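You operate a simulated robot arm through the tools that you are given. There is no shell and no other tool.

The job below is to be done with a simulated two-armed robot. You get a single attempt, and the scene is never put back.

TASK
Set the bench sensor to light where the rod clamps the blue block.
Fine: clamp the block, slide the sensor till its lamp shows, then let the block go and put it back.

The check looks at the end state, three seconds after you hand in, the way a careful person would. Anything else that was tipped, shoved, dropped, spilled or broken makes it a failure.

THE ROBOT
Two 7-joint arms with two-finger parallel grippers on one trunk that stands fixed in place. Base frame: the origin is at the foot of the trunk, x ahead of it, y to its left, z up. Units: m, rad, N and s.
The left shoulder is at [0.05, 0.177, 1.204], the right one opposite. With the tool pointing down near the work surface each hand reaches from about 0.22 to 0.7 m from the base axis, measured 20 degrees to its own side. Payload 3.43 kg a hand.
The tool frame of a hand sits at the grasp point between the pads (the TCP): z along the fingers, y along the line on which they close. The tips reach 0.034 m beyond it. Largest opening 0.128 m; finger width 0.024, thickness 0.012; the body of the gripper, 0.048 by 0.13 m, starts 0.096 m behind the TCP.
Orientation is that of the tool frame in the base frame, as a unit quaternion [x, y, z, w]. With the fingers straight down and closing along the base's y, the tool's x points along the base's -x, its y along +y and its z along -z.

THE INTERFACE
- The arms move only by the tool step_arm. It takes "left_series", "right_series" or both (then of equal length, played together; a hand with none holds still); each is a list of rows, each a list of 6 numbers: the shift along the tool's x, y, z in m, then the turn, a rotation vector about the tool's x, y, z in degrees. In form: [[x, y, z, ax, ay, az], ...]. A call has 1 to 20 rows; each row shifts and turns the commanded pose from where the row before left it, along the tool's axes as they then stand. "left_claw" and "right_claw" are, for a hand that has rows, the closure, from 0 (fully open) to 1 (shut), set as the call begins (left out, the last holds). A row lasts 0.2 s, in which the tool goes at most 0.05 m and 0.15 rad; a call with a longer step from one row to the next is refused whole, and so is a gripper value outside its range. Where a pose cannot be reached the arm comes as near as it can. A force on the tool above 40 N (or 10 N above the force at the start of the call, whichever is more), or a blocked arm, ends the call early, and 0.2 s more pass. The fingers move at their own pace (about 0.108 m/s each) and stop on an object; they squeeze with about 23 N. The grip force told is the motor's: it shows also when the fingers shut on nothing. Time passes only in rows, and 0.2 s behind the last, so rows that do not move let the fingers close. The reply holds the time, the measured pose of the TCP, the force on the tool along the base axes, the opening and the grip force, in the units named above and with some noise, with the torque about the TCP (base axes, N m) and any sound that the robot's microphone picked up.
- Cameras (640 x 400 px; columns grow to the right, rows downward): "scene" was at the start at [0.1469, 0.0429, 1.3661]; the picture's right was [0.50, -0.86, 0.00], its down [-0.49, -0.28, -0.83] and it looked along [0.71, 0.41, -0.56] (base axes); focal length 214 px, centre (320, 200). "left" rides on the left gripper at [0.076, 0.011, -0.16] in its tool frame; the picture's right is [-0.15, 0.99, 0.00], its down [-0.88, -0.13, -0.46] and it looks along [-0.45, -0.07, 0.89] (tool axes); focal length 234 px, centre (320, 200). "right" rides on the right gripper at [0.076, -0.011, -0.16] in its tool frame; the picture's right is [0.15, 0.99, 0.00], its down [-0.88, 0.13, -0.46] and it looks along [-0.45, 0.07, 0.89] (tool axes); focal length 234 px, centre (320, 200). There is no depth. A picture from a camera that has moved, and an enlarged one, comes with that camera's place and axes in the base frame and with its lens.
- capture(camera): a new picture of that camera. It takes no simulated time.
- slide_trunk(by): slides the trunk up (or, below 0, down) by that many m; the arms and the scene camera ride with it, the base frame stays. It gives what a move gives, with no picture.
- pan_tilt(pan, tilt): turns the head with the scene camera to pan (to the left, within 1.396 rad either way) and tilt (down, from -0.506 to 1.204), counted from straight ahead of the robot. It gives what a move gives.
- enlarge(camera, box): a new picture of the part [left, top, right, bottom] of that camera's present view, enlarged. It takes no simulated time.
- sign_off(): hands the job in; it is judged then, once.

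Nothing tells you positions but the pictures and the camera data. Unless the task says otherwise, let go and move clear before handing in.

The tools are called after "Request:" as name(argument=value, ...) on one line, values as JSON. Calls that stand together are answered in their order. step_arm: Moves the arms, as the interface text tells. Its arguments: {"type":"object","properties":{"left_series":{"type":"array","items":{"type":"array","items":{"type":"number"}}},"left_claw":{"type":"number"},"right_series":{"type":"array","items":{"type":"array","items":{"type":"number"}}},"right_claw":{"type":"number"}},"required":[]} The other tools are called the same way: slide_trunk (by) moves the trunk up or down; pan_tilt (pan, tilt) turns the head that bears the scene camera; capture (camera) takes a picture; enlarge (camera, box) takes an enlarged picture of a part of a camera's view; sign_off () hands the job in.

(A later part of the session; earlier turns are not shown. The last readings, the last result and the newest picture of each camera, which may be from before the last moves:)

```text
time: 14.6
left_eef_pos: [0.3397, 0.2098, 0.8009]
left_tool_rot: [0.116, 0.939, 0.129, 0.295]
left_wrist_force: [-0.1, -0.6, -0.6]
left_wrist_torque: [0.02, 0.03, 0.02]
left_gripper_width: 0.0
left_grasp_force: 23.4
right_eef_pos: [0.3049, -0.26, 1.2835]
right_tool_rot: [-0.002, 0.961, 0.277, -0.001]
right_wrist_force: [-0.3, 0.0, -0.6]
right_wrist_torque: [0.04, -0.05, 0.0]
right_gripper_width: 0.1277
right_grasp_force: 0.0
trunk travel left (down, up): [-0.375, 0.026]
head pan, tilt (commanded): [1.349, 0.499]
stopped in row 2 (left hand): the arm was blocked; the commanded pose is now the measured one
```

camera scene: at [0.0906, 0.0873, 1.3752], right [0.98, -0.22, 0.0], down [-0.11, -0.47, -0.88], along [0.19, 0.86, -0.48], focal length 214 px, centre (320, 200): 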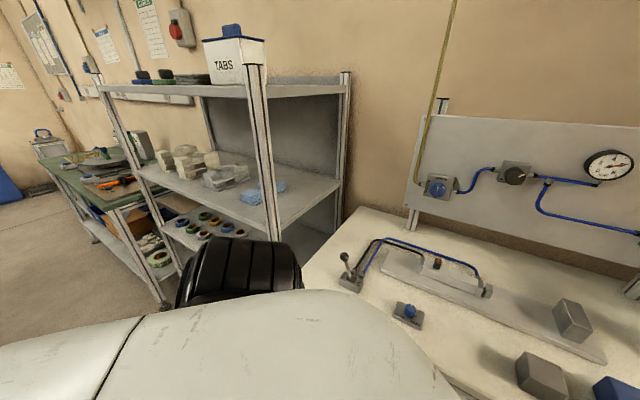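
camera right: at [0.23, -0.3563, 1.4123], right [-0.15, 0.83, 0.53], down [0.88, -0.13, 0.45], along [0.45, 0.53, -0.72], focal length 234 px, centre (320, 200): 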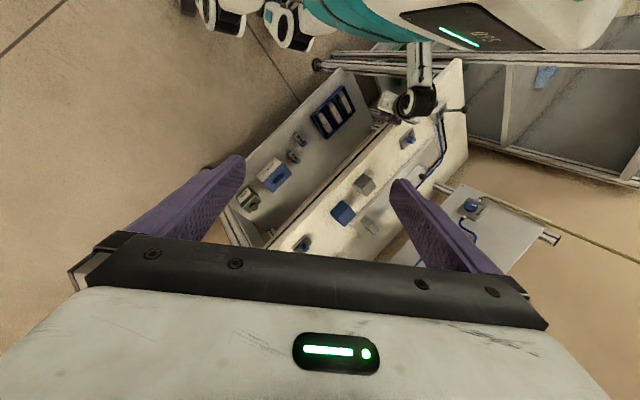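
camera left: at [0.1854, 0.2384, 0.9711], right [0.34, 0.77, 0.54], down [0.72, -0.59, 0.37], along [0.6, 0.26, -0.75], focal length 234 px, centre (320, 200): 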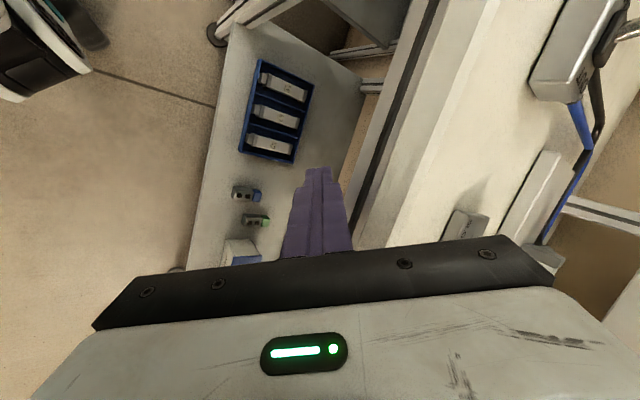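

The forearm meets my torso whenever the hand goes right, so I'll take the other way round. I'll lower a little, then move left along the bench front toward the free space off its left corner, where the arm has room to rise.

Request:
step_arm(left_series=[[0.0359, -0.0019, 0.0069, 0, 0, 0], [0.0359, -0.0019, 0.0069, 0, 0, 0], [0.0273, 0.02, -0.0102, 0, 0, 0], [0.0273, 0.02, -0.0102, 0, 0, 0]])

Request:
capture(camera="left")

Request:
enlarge(camera="right", box=[300, 0, 500, 160])

```text
time: 15.6
left_eef_pos: [0.2391, 0.2777, 0.7491]
left_tool_rot: [0.117, 0.94, 0.127, 0.295]
left_wrist_force: [-0.6, 0.4, 0.3]
left_wrist_torque: [0.0, 0.0, 0.03]
left_gripper_width: 0.0
left_grasp_force: 22.9
right_eef_pos: [0.3045, -0.2604, 1.2829]
right_tool_rot: [-0.002, 0.961, 0.277, -0.001]
right_wrist_force: [1.1, -0.6, 0.6]
right_wrist_torque: [0.02, 0.0, 0.0]
right_gripper_width: 0.128
right_grasp_force: 0.0
trunk travel left (down, up): [-0.375, 0.026]
head pan, tilt (commanded): [1.349, 0.499]
```

```text
taken
camera left: at [0.0869, 0.2834, 0.8397], right [0.26, 0.89, 0.38], down [0.42, -0.46, 0.78], along [0.87, -0.05, -0.49], focal length 234 px, centre (320, 200)
```

left: 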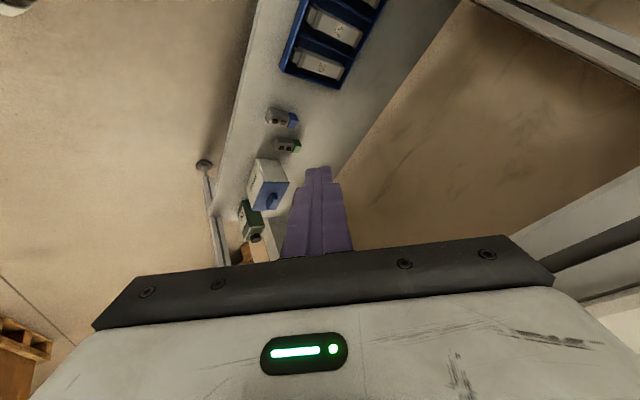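

```text
2.50 times, centred on (400, 80) of right
camera zoom: at [0.2298, -0.3556, 1.4125], right [-0.15, 0.84, 0.53], down [0.88, -0.13, 0.45], along [0.45, 0.53, -0.72], focal length 585 px, centre (120, 500)
```

zoom: 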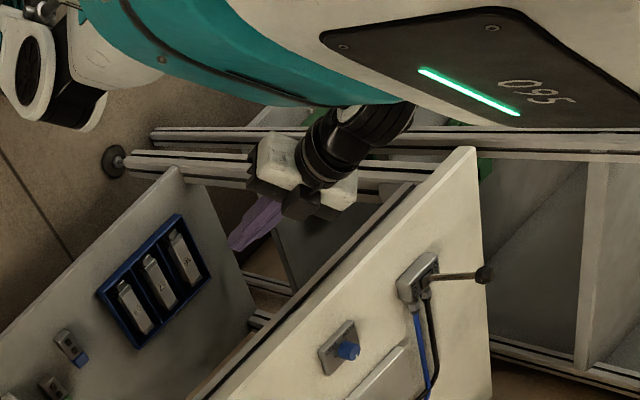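

Tracking is exact going this way, so I'll continue left along the bench front.

Request:
step_arm(left_series=[[0.0298, 0.0146, -0.014, 0, 0, 0], [0.0298, 0.0146, -0.014, 0, 0, 0], [0.0273, 0.02, -0.0102, 0, 0, 0], [0.0273, 0.02, -0.0102, 0, 0, 0]])

Request:
capture(camera="left")

Request:
enlarge(camera="right", box=[300, 0, 500, 160])

```text
time: 16.6
left_eef_pos: [0.1297, 0.3699, 0.7514]
left_tool_rot: [0.118, 0.94, 0.129, 0.293]
left_wrist_force: [0.8, -0.6, 0.3]
left_wrist_torque: [0.01, -0.02, -0.02]
left_gripper_width: 0.0001
left_grasp_force: 22.8
left hand out of reach, approached as far as the arm can: row 2
right_eef_pos: [0.3032, -0.2591, 1.283]
right_tool_rot: [-0.003, 0.961, 0.278, -0.001]
right_wrist_force: [0.1, 0.1, 0.0]
right_wrist_torque: [-0.02, -0.04, 0.04]
right_gripper_width: 0.1283
right_grasp_force: 0.1
trunk travel left (down, up): [-0.375, 0.026]
head pan, tilt (commanded): [1.349, 0.499]
```

```text
taken
camera left: at [-0.0218, 0.3755, 0.8428], right [0.26, 0.89, 0.38], down [0.42, -0.46, 0.78], along [0.87, -0.04, -0.49], focal length 234 px, centre (320, 200)
```

left: 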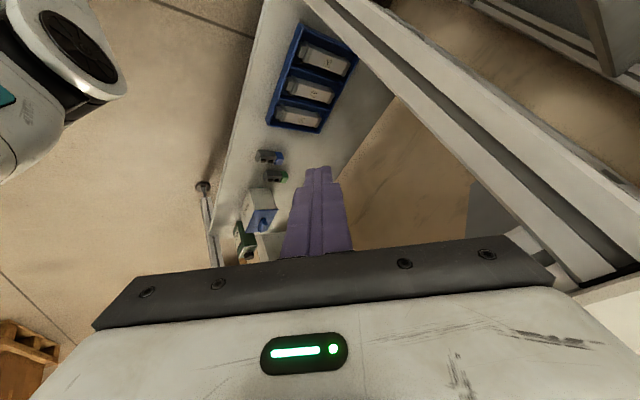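

```text
2.50 times, centred on (400, 80) of right
camera zoom: at [0.23, -0.3557, 1.4124], right [-0.15, 0.84, 0.53], down [0.88, -0.13, 0.45], along [0.45, 0.53, -0.72], focal length 585 px, centre (120, 500)
```

zoom: 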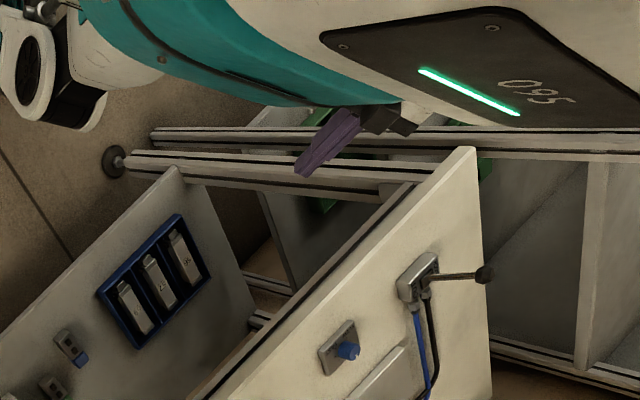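

The hand is at (0.13, 0.37) in front of the bench's left part, below the top. I'll carry on left past the corner.

Request:
step_arm(left_series=[[0.0327, 0.024, -0.0123, 0, 0, 0], [0.0327, 0.024, -0.0123, 0, 0, 0], [0.0327, 0.024, -0.0123, 0, 0, 0]])

Request:
capture(camera="left")

Request:
capture(camera="scene")

```text
time: 17.4
left_eef_pos: [0.043, 0.4605, 0.7503]
left_tool_rot: [0.117, 0.94, 0.128, 0.293]
left_wrist_force: [-0.5, 0.3, -0.3]
left_wrist_torque: [0.01, 0.0, -0.05]
left_gripper_width: 0.0
left_grasp_force: 22.8
right_eef_pos: [0.3045, -0.259, 1.2827]
right_tool_rot: [-0.002, 0.961, 0.278, -0.001]
right_wrist_force: [0.2, 0.0, 0.6]
right_wrist_torque: [0.02, 0.01, 0.02]
right_gripper_width: 0.128
right_grasp_force: 0.2
trunk travel left (down, up): [-0.375, 0.026]
head pan, tilt (commanded): [1.349, 0.499]
```

```text
taken
camera left: at [-0.1095, 0.4661, 0.8414], right [0.26, 0.89, 0.38], down [0.42, -0.46, 0.78], along [0.87, -0.04, -0.49], focal length 234 px, centre (320, 200)
```

left: 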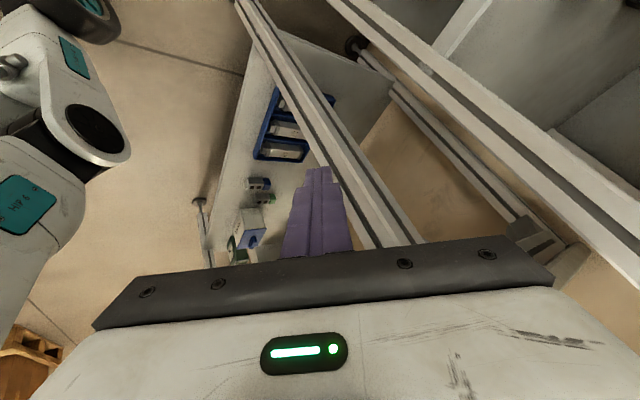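

```text
taken
camera scene: at [0.0903, 0.0875, 1.3752], right [0.98, -0.22, 0.0], down [-0.1, -0.47, -0.88], along [0.19, 0.86, -0.48], focal length 214 px, centre (320, 200)
```

scene: 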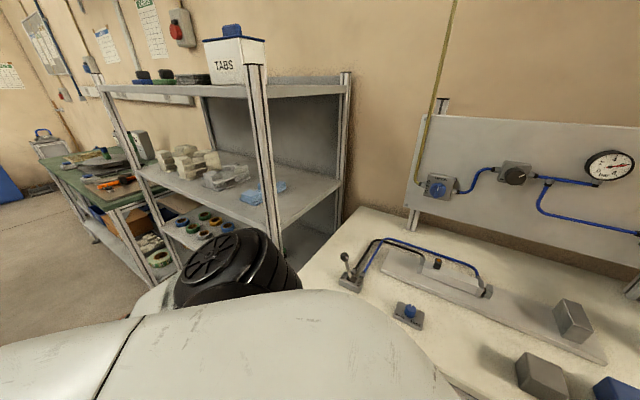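

The hand is clear of the bench corner and leg, and the arm tracks well. Now I'll raise it straight up.

Request:
step_arm(left_series=[[-0.021, 0.0124, -0.0316, 0, 0, 0], [-0.021, 0.0124, -0.0316, 0, 0, 0], [-0.021, 0.0124, -0.0316, 0, 0, 0], [-0.021, 0.0124, -0.0316, 0, 0, 0]])

Request:
capture(camera="left")

Request:
capture(camera="scene")

```text
time: 18.4
left_eef_pos: [0.0481, 0.4633, 0.9151]
left_tool_rot: [0.141, 0.939, 0.126, 0.286]
left_wrist_force: [-0.6, -1.0, -0.7]
left_wrist_torque: [-0.03, -0.04, 0.03]
left_gripper_width: 0.0001
left_grasp_force: 23.2
right_eef_pos: [0.3037, -0.2602, 1.2821]
right_tool_rot: [-0.002, 0.961, 0.277, -0.001]
right_wrist_force: [-0.7, -0.7, -0.1]
right_wrist_torque: [0.01, 0.03, 0.0]
right_gripper_width: 0.1276
right_grasp_force: 0.1
trunk travel left (down, up): [-0.375, 0.026]
head pan, tilt (commanded): [1.349, 0.499]
```

```text
taken
camera left: at [-0.1031, 0.474, 1.0097], right [0.31, 0.87, 0.39], down [0.41, -0.49, 0.77], along [0.86, -0.08, -0.51], focal length 234 px, centre (320, 200)
```

left: 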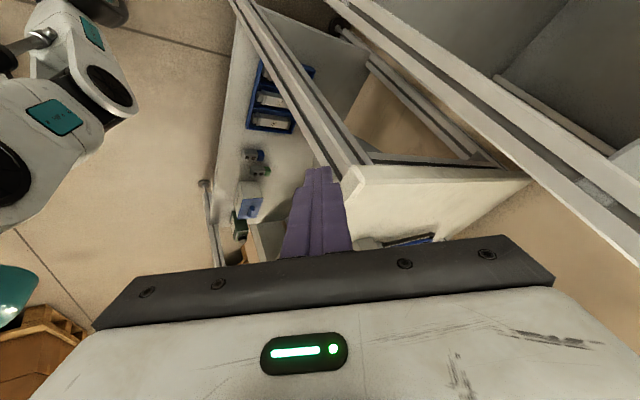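

```text
taken
camera scene: at [0.0905, 0.0871, 1.3752], right [0.98, -0.22, 0.0], down [-0.11, -0.47, -0.88], along [0.19, 0.86, -0.48], focal length 214 px, centre (320, 200)
```

scene: 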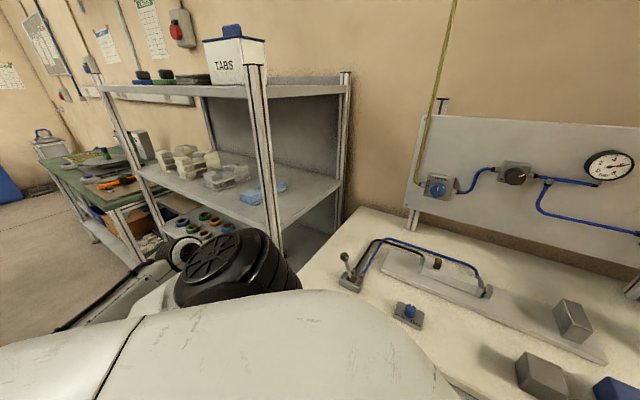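

The tip is now at table height, in front of the corner. I'll keep rising.

Request:
step_arm(left_series=[[-0.0201, 0.0127, -0.0321, 0, 0, 0], [-0.0201, 0.0127, -0.0321, 0, 0, 0], [-0.0201, 0.0127, -0.0321, 0, 0, 0], [-0.0201, 0.0127, -0.0321, 0, 0, 0]])

Request:
capture(camera="left")

Request:
capture(camera="scene")

```text
time: 19.4
left_eef_pos: [0.04, 0.4592, 1.0719]
left_tool_rot: [0.116, 0.94, 0.127, 0.295]
left_wrist_force: [-0.5, -0.6, 0.0]
left_wrist_torque: [-0.02, 0.01, 0.0]
left_gripper_width: 0.0
left_grasp_force: 22.8
right_eef_pos: [0.3047, -0.259, 1.2835]
right_tool_rot: [-0.002, 0.961, 0.277, -0.001]
right_wrist_force: [-1.3, 0.9, -0.1]
right_wrist_torque: [0.01, -0.02, -0.01]
right_gripper_width: 0.1281
right_grasp_force: 0.0
trunk travel left (down, up): [-0.375, 0.026]
head pan, tilt (commanded): [1.349, 0.499]
```

```text
taken
camera left: at [-0.1131, 0.4654, 1.1624], right [0.26, 0.89, 0.38], down [0.42, -0.46, 0.78], along [0.87, -0.04, -0.49], focal length 234 px, centre (320, 200)
```

left: 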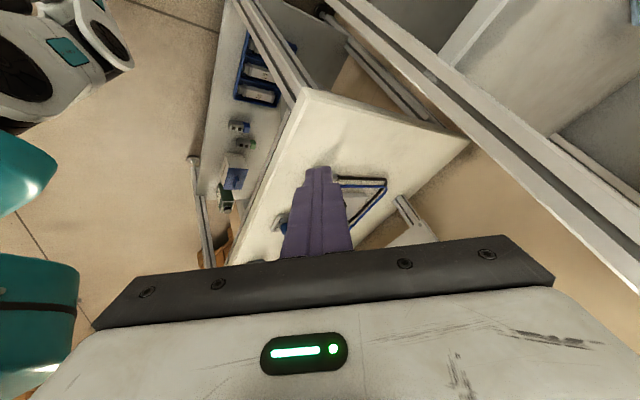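

```text
taken
camera scene: at [0.0905, 0.0874, 1.3752], right [0.98, -0.22, 0.0], down [-0.11, -0.47, -0.88], along [0.19, 0.86, -0.48], focal length 214 px, centre (320, 200)
```

scene: 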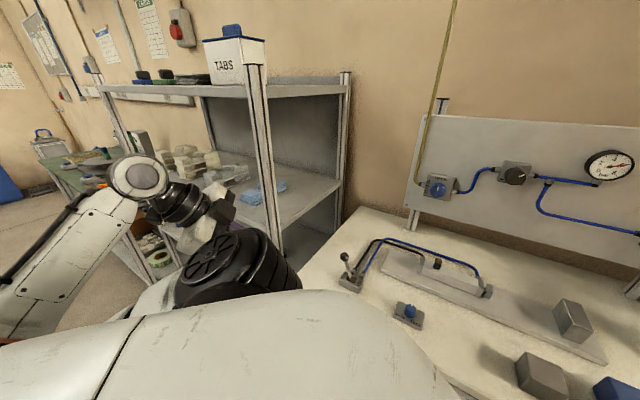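

The left hand is above tabletop height at last. Now I'll bring it forward over the bench while straightening the tool to vertical, staying well above the lever.

Request:
step_arm(left_series=[[-0.0375, -0.0022, 0.0177, 2.5, 5.75, -2.27], [-0.0385, -0.0035, 0.014, 2.5, 5.75, -2.27], [-0.0393, -0.0048, 0.0103, 2.5, 5.75, -2.27]])

Request:
capture(camera="scene")

```text
time: 20.2
left_eef_pos: [0.1464, 0.4615, 1.0996]
left_tool_rot: [0.06, 0.985, 0.064, 0.147]
left_wrist_force: [-0.8, -0.1, -0.7]
left_wrist_torque: [0.02, 0.01, 0.0]
left_gripper_width: 0.0
left_grasp_force: 23.0
left hand out of reach, approached as far as the arm can: row 1, 2
right_eef_pos: [0.3039, -0.2588, 1.2835]
right_tool_rot: [-0.003, 0.961, 0.277, -0.001]
right_wrist_force: [0.4, 0.1, 0.5]
right_wrist_torque: [0.04, 0.0, 0.0]
right_gripper_width: 0.1279
right_grasp_force: 0.0
trunk travel left (down, up): [-0.375, 0.026]
head pan, tilt (commanded): [1.349, 0.499]
```

```text
taken
camera scene: at [0.0914, 0.0876, 1.375], right [0.98, -0.22, 0.0], down [-0.11, -0.47, -0.88], along [0.19, 0.86, -0.48], focal length 214 px, centre (320, 200)
```

scene: 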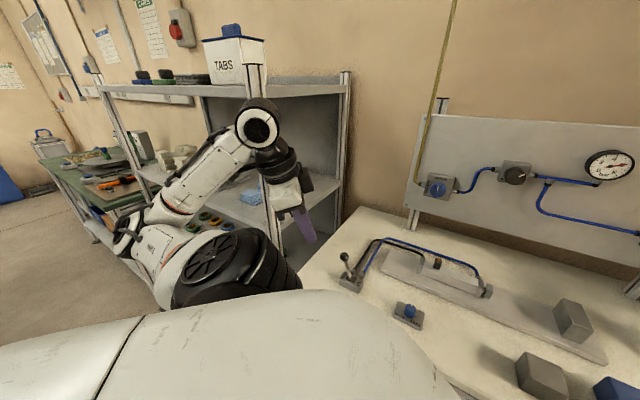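

The hand swings up nicely with a good elbow pose. I'll continue forward and finish straightening.

Request:
step_arm(left_series=[[-0.0397, -0.0061, 0.0065, 2.5, 5.75, -2.27], [-0.04, -0.0074, 0.0027, 2.5, 5.75, -2.27], [-0.04, -0.0087, -0.0012, 2.5, 5.75, -2.27], [-0.04, -0.02, 0, 0, 0, 0]])

Request:
pan_tilt(pan=0.6, tilt=0.55)

Request:
capture(camera="scene")

Request:
capture(camera="left")

```text
time: 21.2
left_eef_pos: [0.2766, 0.3662, 1.1181]
left_tool_rot: [0.006, 0.999, -0.002, 0.042]
left_wrist_force: [0.7, 0.0, -0.3]
left_wrist_torque: [0.01, 0.0, -0.01]
left_gripper_width: 0.0
left_grasp_force: 23.0
left hand out of reach, approached as far as the arm can: row 1, 2, 3
right_eef_pos: [0.3046, -0.2612, 1.2823]
right_tool_rot: [-0.002, 0.961, 0.278, -0.001]
right_wrist_force: [-0.1, 0.2, -0.3]
right_wrist_torque: [0.01, 0.0, -0.01]
right_gripper_width: 0.128
right_grasp_force: 0.0
trunk travel left (down, up): [-0.375, 0.026]
head pan, tilt (commanded): [1.349, 0.499]
```

```text
time: 22.3
left_eef_pos: [0.2756, 0.3655, 1.1181]
left_tool_rot: [0.007, 0.999, -0.002, 0.042]
left_wrist_force: [0.0, 0.4, 0.2]
left_wrist_torque: [-0.01, -0.05, -0.02]
left_gripper_width: 0.0
left_grasp_force: 22.7
right_eef_pos: [0.3041, -0.2602, 1.2831]
right_tool_rot: [-0.002, 0.96, 0.279, -0.002]
right_wrist_force: [-0.6, 0.3, -0.2]
right_wrist_torque: [0.02, 0.0, 0.02]
right_gripper_width: 0.128
right_grasp_force: 0.1
trunk travel left (down, up): [-0.375, 0.026]
head pan, tilt (commanded): [0.6, 0.55]
```

```text
taken
camera scene: at [0.1453, 0.0474, 1.3707], right [0.57, -0.82, 0.0], down [-0.43, -0.29, -0.85], along [0.7, 0.48, -0.52], focal length 214 px, centre (320, 200)
```

scene: 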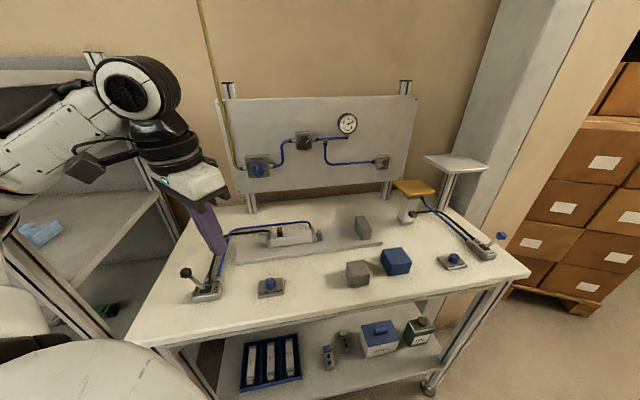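

```text
taken
camera left: at [0.1868, 0.3782, 1.2704], right [0.16, 0.99, 0.01], down [0.84, -0.14, 0.53], along [0.52, -0.08, -0.85], focal length 234 px, centre (320, 200)
```

left: 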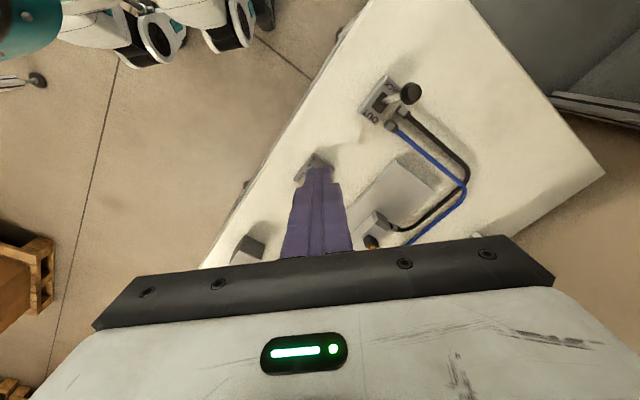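

The left hand now stands over the bench with the elbow up. I'll take close-ups of the blue block, stop, cylinder and sensor to fix their positions.

Request:
enlarge(camera="scene", box=[330, 200, 430, 300])

Request:
enlarge(camera="scene", box=[220, 200, 400, 280])

Request:
enlarge(camera="scene", box=[255, 215, 325, 255])

```text
4.00 times, centred on (380, 250) of scene
camera zoom: at [0.1453, 0.0474, 1.3707], right [0.57, -0.82, 0.0], down [-0.43, -0.29, -0.85], along [0.7, 0.48, -0.52], focal length 858 px, centre (80, 0)
```

zoom: 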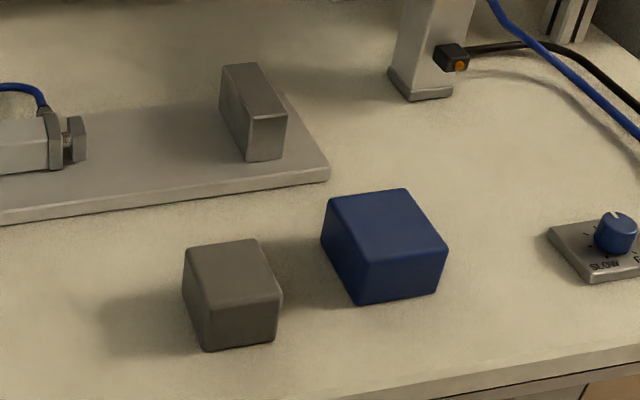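

```text
3.56 times, centred on (310, 240) of scene
camera zoom: at [0.1453, 0.0474, 1.3707], right [0.57, -0.82, 0.0], down [-0.43, -0.29, -0.85], along [0.7, 0.48, -0.52], focal length 763 px, centre (356, 58)
```

zoom: 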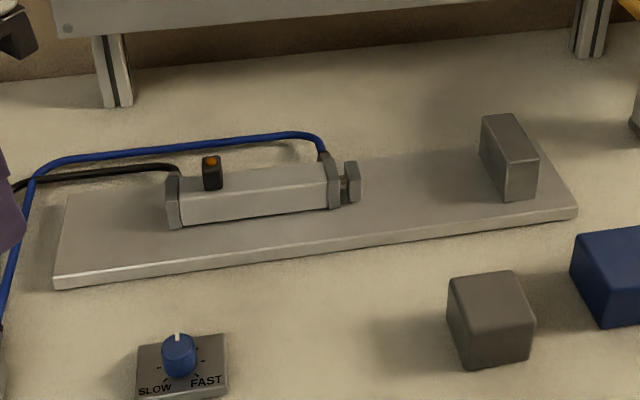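

```text
9.14 times, centred on (290, 235) of scene
camera zoom: at [0.1453, 0.0474, 1.3707], right [0.57, -0.82, 0.0], down [-0.43, -0.29, -0.85], along [0.7, 0.48, -0.52], focal length 1961 px, centre (594, -120)
```

zoom: 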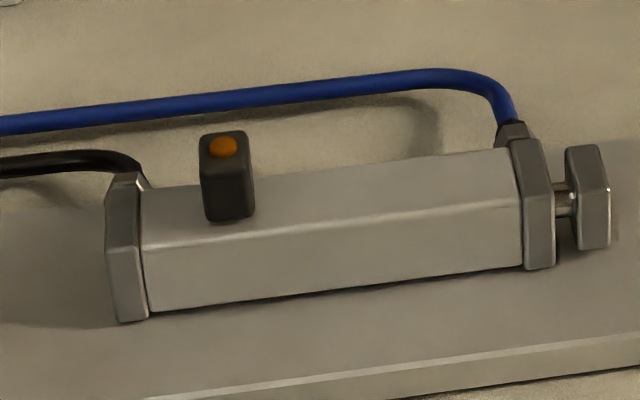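

Clear view: the sensor sits on top of the cylinder near its rear end, with a dull amber lens. I'll move the left hand above the blocks with the fingers open and view them from above.

Request:
step_arm(left_claw=0, left_series=[[-0.0323, -0.029, 0.0013, 0, 4.8, 0], [-0.032, -0.0294, -0.0015, 0, 0, 0], [-0.032, -0.0294, -0.0015, 0, 0, 0], [-0.032, -0.0294, -0.0015, 0, 0, 0], [-0.032, -0.0294, -0.0015, 0, 0, 0], [-0.032, -0.0294, -0.0015, 0, 0, 0]])

Request:
capture(camera="left")

Request:
capture(camera="scene")

```text
time: 23.7
left_eef_pos: [0.4652, 0.1866, 1.1231]
left_tool_rot: [0.007, 1.0, -0.003, 0.001]
left_wrist_force: [0.3, -0.1, -0.4]
left_wrist_torque: [-0.02, 0.06, 0.02]
left_gripper_width: 0.128
left_grasp_force: 0.0
right_eef_pos: [0.3043, -0.2589, 1.2823]
right_tool_rot: [-0.002, 0.961, 0.277, -0.002]
right_wrist_force: [0.1, 0.1, 0.4]
right_wrist_torque: [-0.04, 0.05, 0.03]
right_gripper_width: 0.1277
right_grasp_force: 0.0
trunk travel left (down, up): [-0.375, 0.026]
head pan, tilt (commanded): [0.6, 0.55]
```

```text
taken
camera left: at [0.3885, 0.199, 1.2839], right [0.16, 0.99, -0.01], down [0.88, -0.14, 0.46], along [0.45, -0.08, -0.89], focal length 234 px, centre (320, 200)
```

left: 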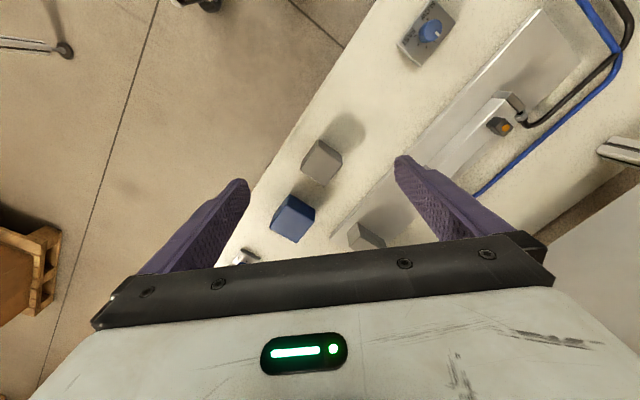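

```text
taken
camera scene: at [0.146, 0.0497, 1.3704], right [0.57, -0.82, 0.0], down [-0.43, -0.3, -0.85], along [0.7, 0.48, -0.52], focal length 214 px, centre (320, 200)
```

scene: 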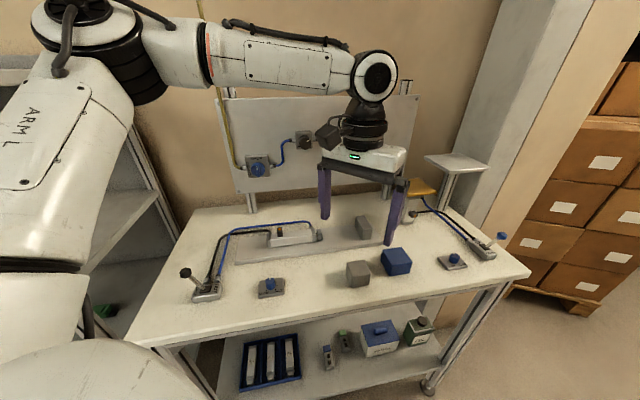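

The view from above is good. I'll enlarge it around the blocks and the stop to measure them.

Request:
enlarge(camera="left", box=[230, 110, 400, 260])

Request:
enlarge(camera="left", box=[400, 0, 600, 150])

```text
2.67 times, centred on (315, 185) of left
camera zoom: at [0.3885, 0.199, 1.2839], right [0.16, 0.99, -0.01], down [0.88, -0.14, 0.46], along [0.45, -0.08, -0.89], focal length 624 px, centre (333, 240)
```

zoom: 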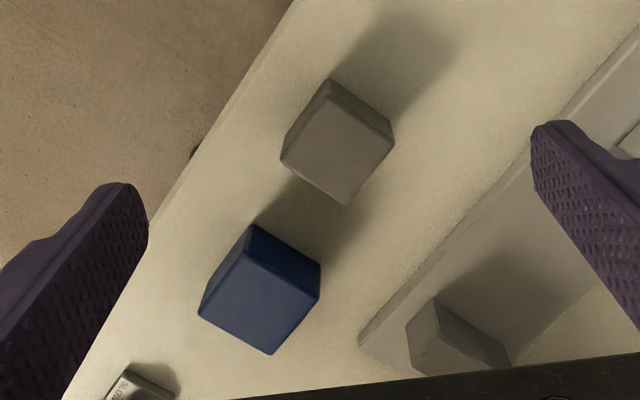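

```text
2.67 times, centred on (500, 75) of left
camera zoom: at [0.3885, 0.199, 1.2839], right [0.16, 0.99, -0.01], down [0.88, -0.14, 0.46], along [0.45, -0.08, -0.89], focal length 624 px, centre (-160, 533)
```

zoom: 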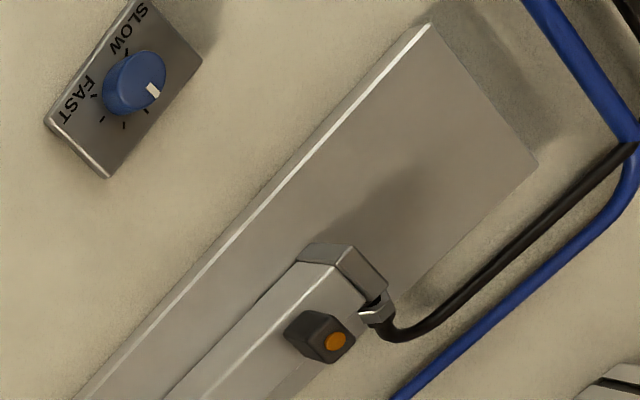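

The blue block is roughly 5.5 × 6 cm with its top near z 0.93, centred around (0.607, 0.112), and nearly aligned with the bench. I'll move the camera closer to the stop and rod for a better measurement of both.

Request:
step_arm(left_series=[[-0.027, 0.02, 0, 0, 0, 0], [-0.027, 0.02, 0, 0, 0, 0], [-0.027, 0.02, 0, 0, 0, 0]])

Request:
capture(camera="left")

Request:
enlarge(camera="left", box=[240, 40, 440, 230])

```text
time: 24.5
left_eef_pos: [0.5467, 0.2455, 1.1225]
left_tool_rot: [0.006, 1.0, -0.002, 0.001]
left_wrist_force: [0.8, -0.1, 0.5]
left_wrist_torque: [0.0, -0.03, -0.01]
left_gripper_width: 0.1281
left_grasp_force: 0.1
right_eef_pos: [0.305, -0.2589, 1.2835]
right_tool_rot: [-0.002, 0.961, 0.277, -0.001]
right_wrist_force: [0.0, 0.7, -0.3]
right_wrist_torque: [-0.02, 0.02, 0.01]
right_gripper_width: 0.1277
right_grasp_force: 0.0
trunk travel left (down, up): [-0.375, 0.026]
head pan, tilt (commanded): [0.6, 0.55]
```

```text
taken
camera left: at [0.471, 0.2587, 1.2825], right [0.16, 0.99, -0.01], down [0.88, -0.14, 0.46], along [0.45, -0.08, -0.89], focal length 234 px, centre (320, 200)
```

left: 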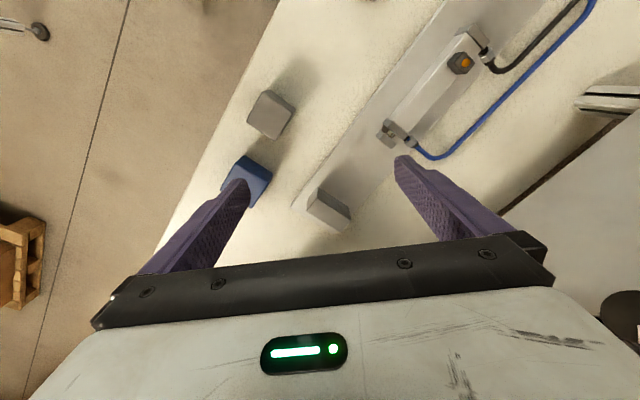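

```text
2.11 times, centred on (340, 135) of left
camera zoom: at [0.471, 0.2587, 1.2825], right [0.16, 0.99, -0.01], down [0.88, -0.14, 0.46], along [0.45, -0.08, -0.89], focal length 493 px, centre (278, 337)
```

zoom: 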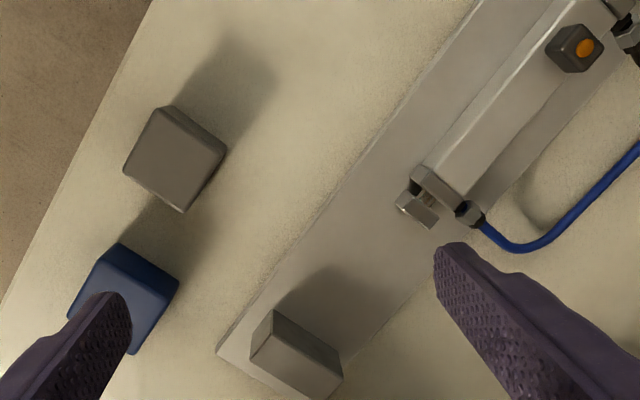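

I'll enlarge further on the stop, the rod end, and the sensor.

Request:
enlarge(camera="left", box=[280, 170, 380, 235])

Request:
enlarge(camera="left", box=[360, 20, 500, 160])

Request:
enlarge(camera="left", box=[210, 80, 310, 220])

```text
6.15 times, centred on (330, 202) of left
camera zoom: at [0.471, 0.2587, 1.2825], right [0.16, 0.99, -0.01], down [0.88, -0.14, 0.46], along [0.45, -0.08, -0.89], focal length 1441 px, centre (258, 185)
```

zoom: 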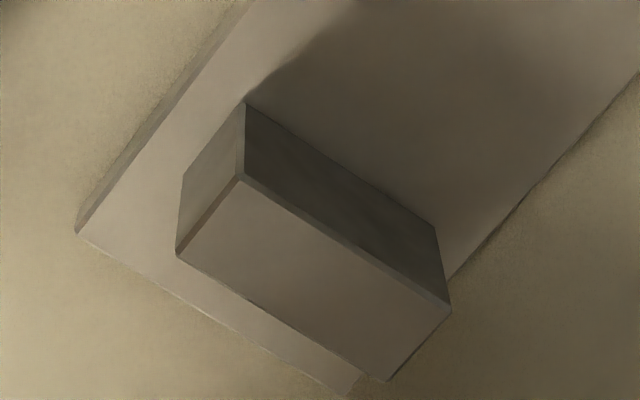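

```text
2.86 times, centred on (430, 90) of left
camera zoom: at [0.471, 0.2587, 1.2825], right [0.16, 0.99, -0.01], down [0.88, -0.14, 0.46], along [0.45, -0.08, -0.89], focal length 669 px, centre (6, 514)
```

zoom: 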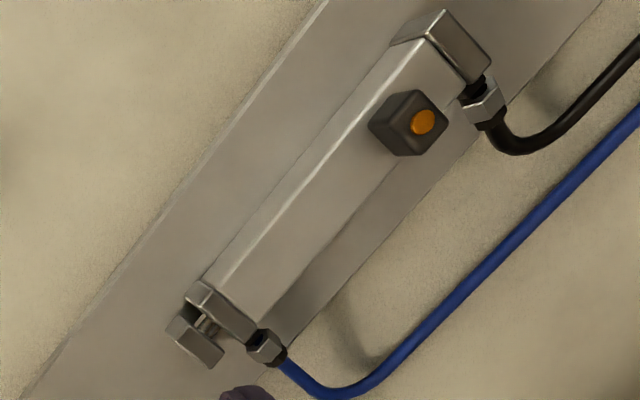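

```text
2.86 times, centred on (260, 150) of left
camera zoom: at [0.471, 0.2587, 1.2825], right [0.16, 0.99, -0.01], down [0.88, -0.14, 0.46], along [0.45, -0.08, -0.89], focal length 669 px, centre (491, 343)
```

zoom: 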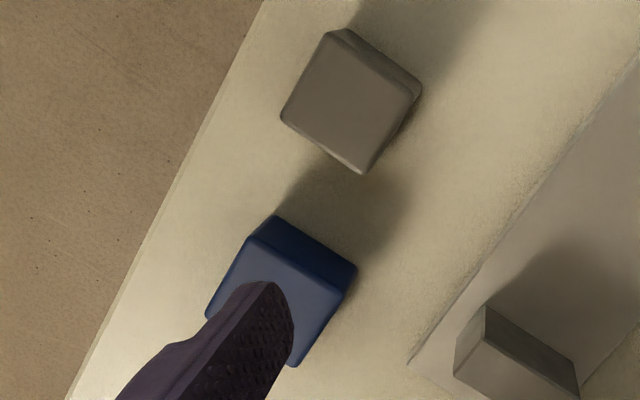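

The stop's rod-side face runs exactly at 45°, so with u = (0.707, −0.707) and v = (0.707, 0.707) it lies at u ≈ 0.287, centred at v ≈ 0.644, with the plate top at z ≈ 0.91. I'll turn the hand 45° so it closes along v, and hover over the blue block for an exact look.

Request:
step_arm(left_series=[[0, 0, 0, 0, 0, 7.38], [0, 0, 0, 0, 0, 7.38], [0, 0, 0, 0, 0, 7.38], [0, 0, 0, 0, 0, 7.38], [0, 0, 0, 0, 0, 7.38], [0, 0, 0, 0, 0, 7.38], [-0.0341, -0.0129, 0, 0, 0, 0], [-0.0341, -0.0129, 0, 0, 0, 0], [-0.0341, -0.0129, 0, 0, 0, 0], [-0.0341, -0.0129, 0, 0, 0, 0]])

Request:
capture(camera="left")

Request:
enlarge(camera="left", box=[240, 80, 400, 240])

```text
time: 26.7
left_eef_pos: [0.5226, 0.1947, 1.1101]
left_tool_rot: [0.383, 0.924, -0.003, 0.003]
left_wrist_force: [0.1, -0.9, 0.6]
left_wrist_torque: [0.0, 0.02, -0.02]
left_gripper_width: 0.1282
left_grasp_force: 0.0
left hand out of reach, approached as far as the arm can: row 7, 8, 9, 10
right_eef_pos: [0.3048, -0.2595, 1.2841]
right_tool_rot: [-0.003, 0.961, 0.277, 0.0]
right_wrist_force: [-0.7, 0.4, 0.1]
right_wrist_torque: [0.01, -0.03, 0.0]
right_gripper_width: 0.1281
right_grasp_force: 0.0
trunk travel left (down, up): [-0.375, 0.026]
head pan, tilt (commanded): [0.6, 0.55]
```

```text
taken
camera left: at [0.4757, 0.2567, 1.2706], right [0.8, 0.59, 0.0], down [0.53, -0.71, 0.46], along [0.27, -0.37, -0.89], focal length 234 px, centre (320, 200)
```

left: 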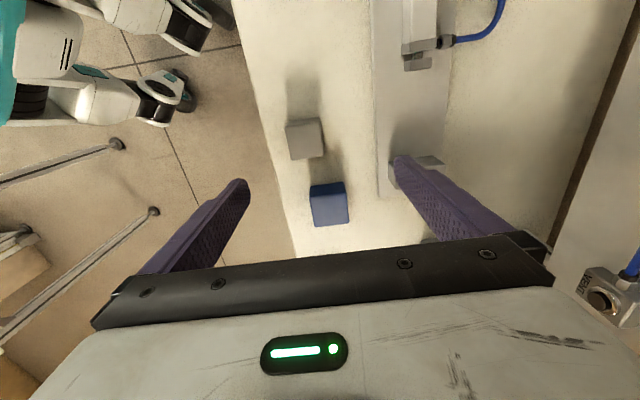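

```text
2.50 times, centred on (320, 160) of left
camera zoom: at [0.4757, 0.2567, 1.2706], right [0.8, 0.59, 0.0], down [0.53, -0.71, 0.46], along [0.27, -0.37, -0.89], focal length 585 px, centre (320, 300)
```

zoom: 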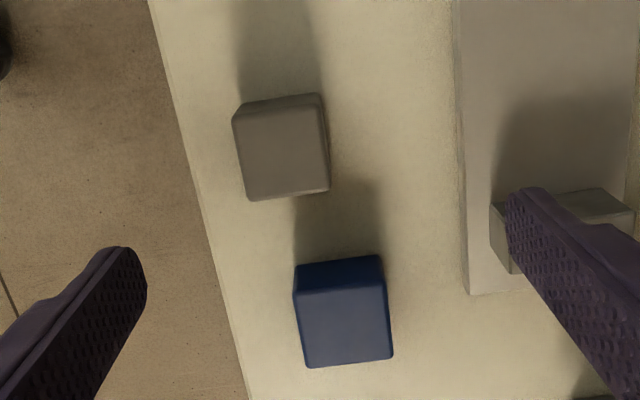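

With this turn the arm reaches only as far as (0.52, 0.19) at that height; it should reach further when lower. The blue block is about 5.7 cm square, centred at (0.604, 0.112). I'll lower while moving toward it.

Request:
step_arm(left_series=[[-0.015, 0, 0.035, 0, 0, 0], [-0.015, 0, 0.035, 0, 0, 0], [-0.03, 0, 0.01, 0, 0, 0], [-0.03, 0, 0, 0, 0, 0]])

Request:
capture(camera="scene")

```text
time: 27.7
left_eef_pos: [0.5197, 0.1916, 1.0382]
left_tool_rot: [0.384, 0.923, -0.002, 0.003]
left_wrist_force: [0.1, 0.4, -0.4]
left_wrist_torque: [0.04, 0.0, 0.02]
left_gripper_width: 0.1281
left_grasp_force: 0.0
left hand out of reach, approached as far as the arm can: row 1, 2, 3, 4
right_eef_pos: [0.3032, -0.26, 1.283]
right_tool_rot: [-0.002, 0.961, 0.278, -0.001]
right_wrist_force: [0.6, -0.5, 0.5]
right_wrist_torque: [-0.03, 0.02, -0.03]
right_gripper_width: 0.1284
right_grasp_force: 0.0
trunk travel left (down, up): [-0.375, 0.026]
head pan, tilt (commanded): [0.6, 0.55]
```

```text
taken
camera scene: at [0.1446, 0.0493, 1.3706], right [0.57, -0.82, 0.0], down [-0.43, -0.3, -0.85], along [0.7, 0.48, -0.52], focal length 214 px, centre (320, 200)
```

scene: 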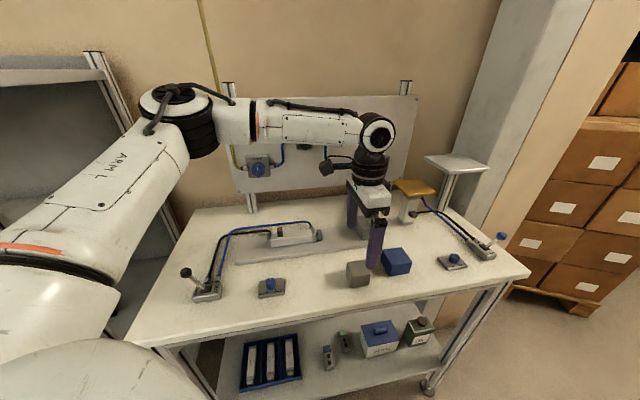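

At this yaw the arm stops at the same spot even when lower, so it's a joint limit rather than distance. I'll check what the commanded pose is now with an idle row.

Request:
step_arm(left_series=[[0, 0, 0, 0, 0, 0]])

```text
time: 28.1
left_eef_pos: [0.5192, 0.191, 1.0378]
left_tool_rot: [0.383, 0.924, -0.003, 0.003]
left_wrist_force: [0.3, -0.3, -0.3]
left_wrist_torque: [-0.02, -0.02, 0.01]
left_gripper_width: 0.1282
left_grasp_force: 0.1
right_eef_pos: [0.3034, -0.2597, 1.2829]
right_tool_rot: [-0.003, 0.961, 0.277, -0.001]
right_wrist_force: [0.1, 0.0, 0.1]
right_wrist_torque: [-0.04, -0.01, 0.0]
right_gripper_width: 0.1279
right_grasp_force: 0.0
trunk travel left (down, up): [-0.375, 0.026]
head pan, tilt (commanded): [0.6, 0.55]
```

Request:
step_arm(left_series=[[0, 0, 0, 0, 0, 8]])

```text
time: 28.5
left_eef_pos: [0.5197, 0.1916, 1.0368]
left_tool_rot: [0.447, 0.894, -0.001, 0.001]
left_wrist_force: [-0.3, 0.2, 0.3]
left_wrist_torque: [-0.01, -0.05, 0.03]
left_gripper_width: 0.1278
left_grasp_force: 0.1
right_eef_pos: [0.3032, -0.2591, 1.2835]
right_tool_rot: [-0.003, 0.961, 0.277, -0.001]
right_wrist_force: [0.2, -0.4, 0.6]
right_wrist_torque: [0.0, -0.02, -0.01]
right_gripper_width: 0.1282
right_grasp_force: 0.0
trunk travel left (down, up): [-0.375, 0.026]
head pan, tilt (commanded): [0.6, 0.55]
```

Request:
step_arm(left_series=[[0, 0, 0, 0, 0, -8], [-0.0141, 0.0141, 0, 0, 0, 0]])

Request:
step_arm(left_series=[[0.0141, -0.0141, 0, 0, 0, 0], [-0.0141, -0.0141, 0, 0, 0, 0]])

```text
time: 29.1
left_eef_pos: [0.5292, 0.2003, 1.0389]
left_tool_rot: [0.383, 0.924, -0.002, 0.004]
left_wrist_force: [-0.6, 0.4, -0.5]
left_wrist_torque: [-0.02, 0.05, 0.01]
left_gripper_width: 0.1279
left_grasp_force: 0.0
left hand out of reach, approached as far as the arm can: row 2
right_eef_pos: [0.3045, -0.2589, 1.2824]
right_tool_rot: [-0.002, 0.961, 0.277, -0.001]
right_wrist_force: [0.0, 0.1, 0.6]
right_wrist_torque: [-0.02, 0.03, -0.01]
right_gripper_width: 0.1279
right_grasp_force: 0.0
trunk travel left (down, up): [-0.375, 0.026]
head pan, tilt (commanded): [0.6, 0.55]
```

```text
time: 29.7
left_eef_pos: [0.511, 0.181, 1.0384]
left_tool_rot: [0.384, 0.923, -0.002, 0.001]
left_wrist_force: [0.6, 0.5, -0.2]
left_wrist_torque: [-0.01, 0.01, 0.0]
left_gripper_width: 0.1281
left_grasp_force: 0.0
right_eef_pos: [0.3049, -0.2606, 1.2827]
right_tool_rot: [-0.002, 0.961, 0.278, -0.002]
right_wrist_force: [-0.1, -0.2, -0.1]
right_wrist_torque: [0.0, -0.04, 0.0]
right_gripper_width: 0.1282
right_grasp_force: 0.1
trunk travel left (down, up): [-0.375, 0.026]
head pan, tilt (commanded): [0.6, 0.55]
```

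The limit is only along u, which points to the wrist-bend joint with the forearm nearly level. Leaning the hand about its closing axis (tips toward +u) keeps the pads parallel to the block faces and relaxes that joint, so I'll tilt 25° and then move toward the blue block.

Request:
step_arm(left_series=[[0, 0, 0, 0, -8.4, 0], [0, 0, 0, 0, -8.4, 0], [0, 0, 0, 0, -8.2, 0]])

Request:
step_arm(left_series=[[-0.0317, 0, 0.0148, 0, 0, 0], [-0.0317, 0, 0.0148, 0, 0, 0], [-0.0317, 0, 0.0148, 0, 0, 0]])

Request:
capture(camera="left")

Request:
capture(camera="scene")

```text
time: 30.5
left_eef_pos: [0.5094, 0.1795, 1.0394]
left_tool_rot: [0.374, 0.901, -0.085, 0.203]
left_wrist_force: [0.2, -0.6, 0.4]
left_wrist_torque: [0.02, -0.03, -0.02]
left_gripper_width: 0.1281
left_grasp_force: 0.1
right_eef_pos: [0.3036, -0.2579, 1.2829]
right_tool_rot: [-0.002, 0.961, 0.277, -0.001]
right_wrist_force: [-0.5, -0.5, 0.1]
right_wrist_torque: [0.0, 0.0, 0.01]
right_gripper_width: 0.1281
right_grasp_force: 0.0
trunk travel left (down, up): [-0.375, 0.026]
head pan, tilt (commanded): [0.6, 0.55]
```

```text
time: 31.3
left_eef_pos: [0.5784, 0.1117, 1.0411]
left_tool_rot: [0.374, 0.901, -0.085, 0.204]
left_wrist_force: [-0.2, 0.7, 0.8]
left_wrist_torque: [0.02, 0.0, 0.0]
left_gripper_width: 0.128
left_grasp_force: 0.1
left hand out of reach, approached as far as the arm can: row 3
right_eef_pos: [0.304, -0.259, 1.2827]
right_tool_rot: [-0.003, 0.961, 0.277, 0.0]
right_wrist_force: [0.0, -0.1, -0.3]
right_wrist_torque: [-0.02, 0.02, -0.02]
right_gripper_width: 0.128
right_grasp_force: 0.0
trunk travel left (down, up): [-0.375, 0.026]
head pan, tilt (commanded): [0.6, 0.55]
```

```text
taken
camera left: at [0.4907, 0.2174, 1.1534], right [0.79, 0.6, 0.06], down [0.33, -0.52, 0.79], along [0.51, -0.61, -0.61], focal length 234 px, centre (320, 200)
```

left: 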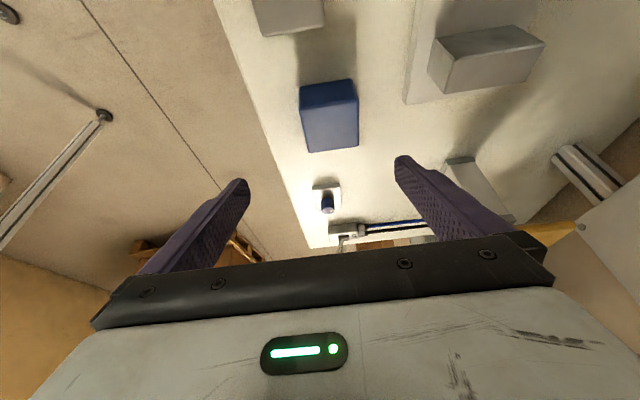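

```text
taken
camera scene: at [0.1447, 0.0498, 1.3706], right [0.57, -0.82, 0.0], down [-0.43, -0.3, -0.85], along [0.7, 0.48, -0.52], focal length 214 px, centre (320, 200)
```

scene: 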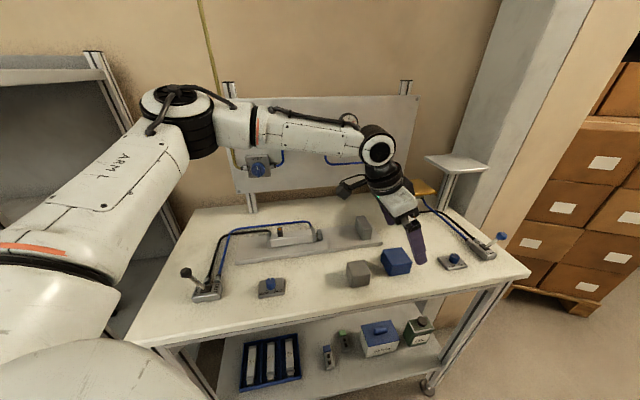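

The tilt works: u now reaches 0.33. I'll tilt slightly more and centre over the block in v before descending.

Request:
step_arm(left_series=[[0, 0.018, 0, 0, -8, 0], [0, 0, 0, 0, 0, 0]])

Request:
capture(camera="left")

Request:
enlarge(camera="left", box=[260, 40, 460, 165])

```text
time: 31.9
left_eef_pos: [0.5891, 0.1248, 1.0409]
left_tool_rot: [0.368, 0.885, -0.111, 0.264]
left_wrist_force: [-0.4, 0.0, 0.7]
left_wrist_torque: [0.02, -0.02, -0.01]
left_gripper_width: 0.1279
left_grasp_force: 0.1
right_eef_pos: [0.3031, -0.2597, 1.2843]
right_tool_rot: [-0.002, 0.96, 0.279, -0.001]
right_wrist_force: [1.2, -0.5, 0.2]
right_wrist_torque: [-0.02, 0.0, 0.01]
right_gripper_width: 0.1281
right_grasp_force: 0.1
trunk travel left (down, up): [-0.375, 0.026]
head pan, tilt (commanded): [0.6, 0.55]
```

```text
taken
camera left: at [0.4917, 0.2399, 1.1333], right [0.79, 0.61, 0.08], down [0.25, -0.43, 0.87], along [0.56, -0.66, -0.5], focal length 234 px, centre (320, 200)
```

left: 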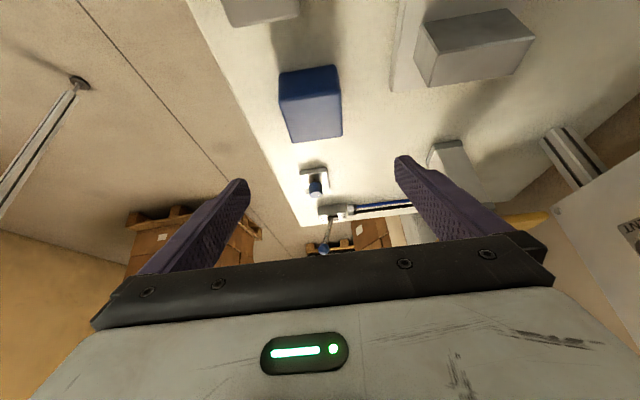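

```text
3.20 times, centred on (360, 102) of left
camera zoom: at [0.4917, 0.2399, 1.1333], right [0.79, 0.61, 0.08], down [0.25, -0.43, 0.87], along [0.56, -0.66, -0.5], focal length 749 px, centre (192, 512)
```

zoom: 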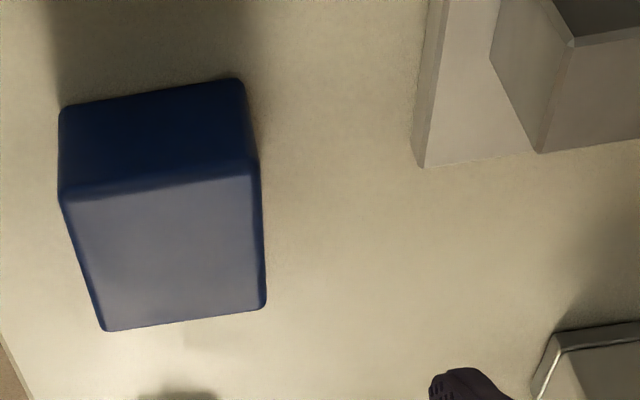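

Block centre is at u ≈ 0.346, v ≈ 0.505, top z ≈ 0.94, table ≈ 0.896. The hand is centred in v, so I'll lower it straddling the block with a check partway.

Request:
step_arm(left_series=[[0.0167, 0, 0.0309, 0, 0, 0], [0.0167, 0, 0.0309, 0, 0, 0]])

Request:
capture(camera="left")

Request:
enlarge(camera="scene", box=[330, 190, 450, 290])

```text
time: 32.5
left_eef_pos: [0.5923, 0.125, 0.9718]
left_tool_rot: [0.367, 0.885, -0.111, 0.265]
left_wrist_force: [-0.2, -0.6, -0.8]
left_wrist_torque: [-0.02, -0.01, 0.0]
left_gripper_width: 0.1279
left_grasp_force: 0.0
right_eef_pos: [0.3035, -0.2593, 1.2828]
right_tool_rot: [-0.003, 0.961, 0.277, -0.001]
right_wrist_force: [0.2, 0.8, -0.3]
right_wrist_torque: [0.02, 0.0, -0.04]
right_gripper_width: 0.1281
right_grasp_force: 0.1
trunk travel left (down, up): [-0.375, 0.026]
head pan, tilt (commanded): [0.6, 0.55]
```

```text
taken
camera left: at [0.4942, 0.2392, 1.0636], right [0.79, 0.61, 0.08], down [0.25, -0.43, 0.87], along [0.56, -0.66, -0.49], focal length 234 px, centre (320, 200)
```

left: 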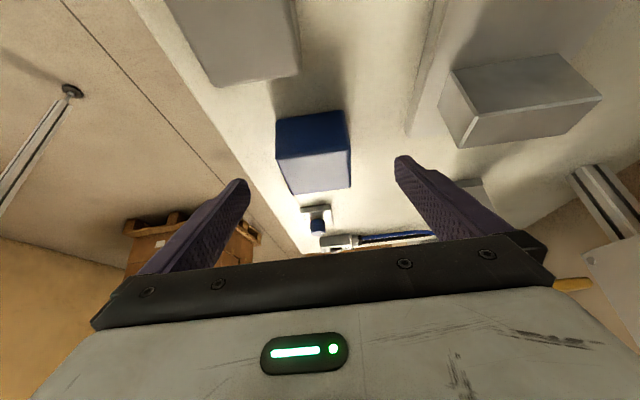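

```text
4.00 times, centred on (390, 240) of scene
camera zoom: at [0.1447, 0.0494, 1.3706], right [0.57, -0.82, 0.0], down [-0.43, -0.3, -0.85], along [0.7, 0.48, -0.52], focal length 858 px, centre (40, 40)
```

zoom: 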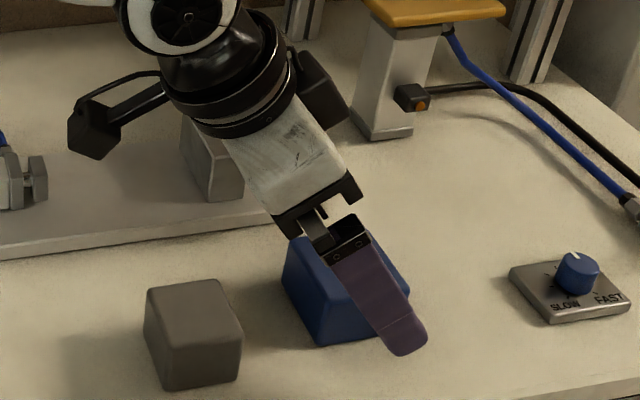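

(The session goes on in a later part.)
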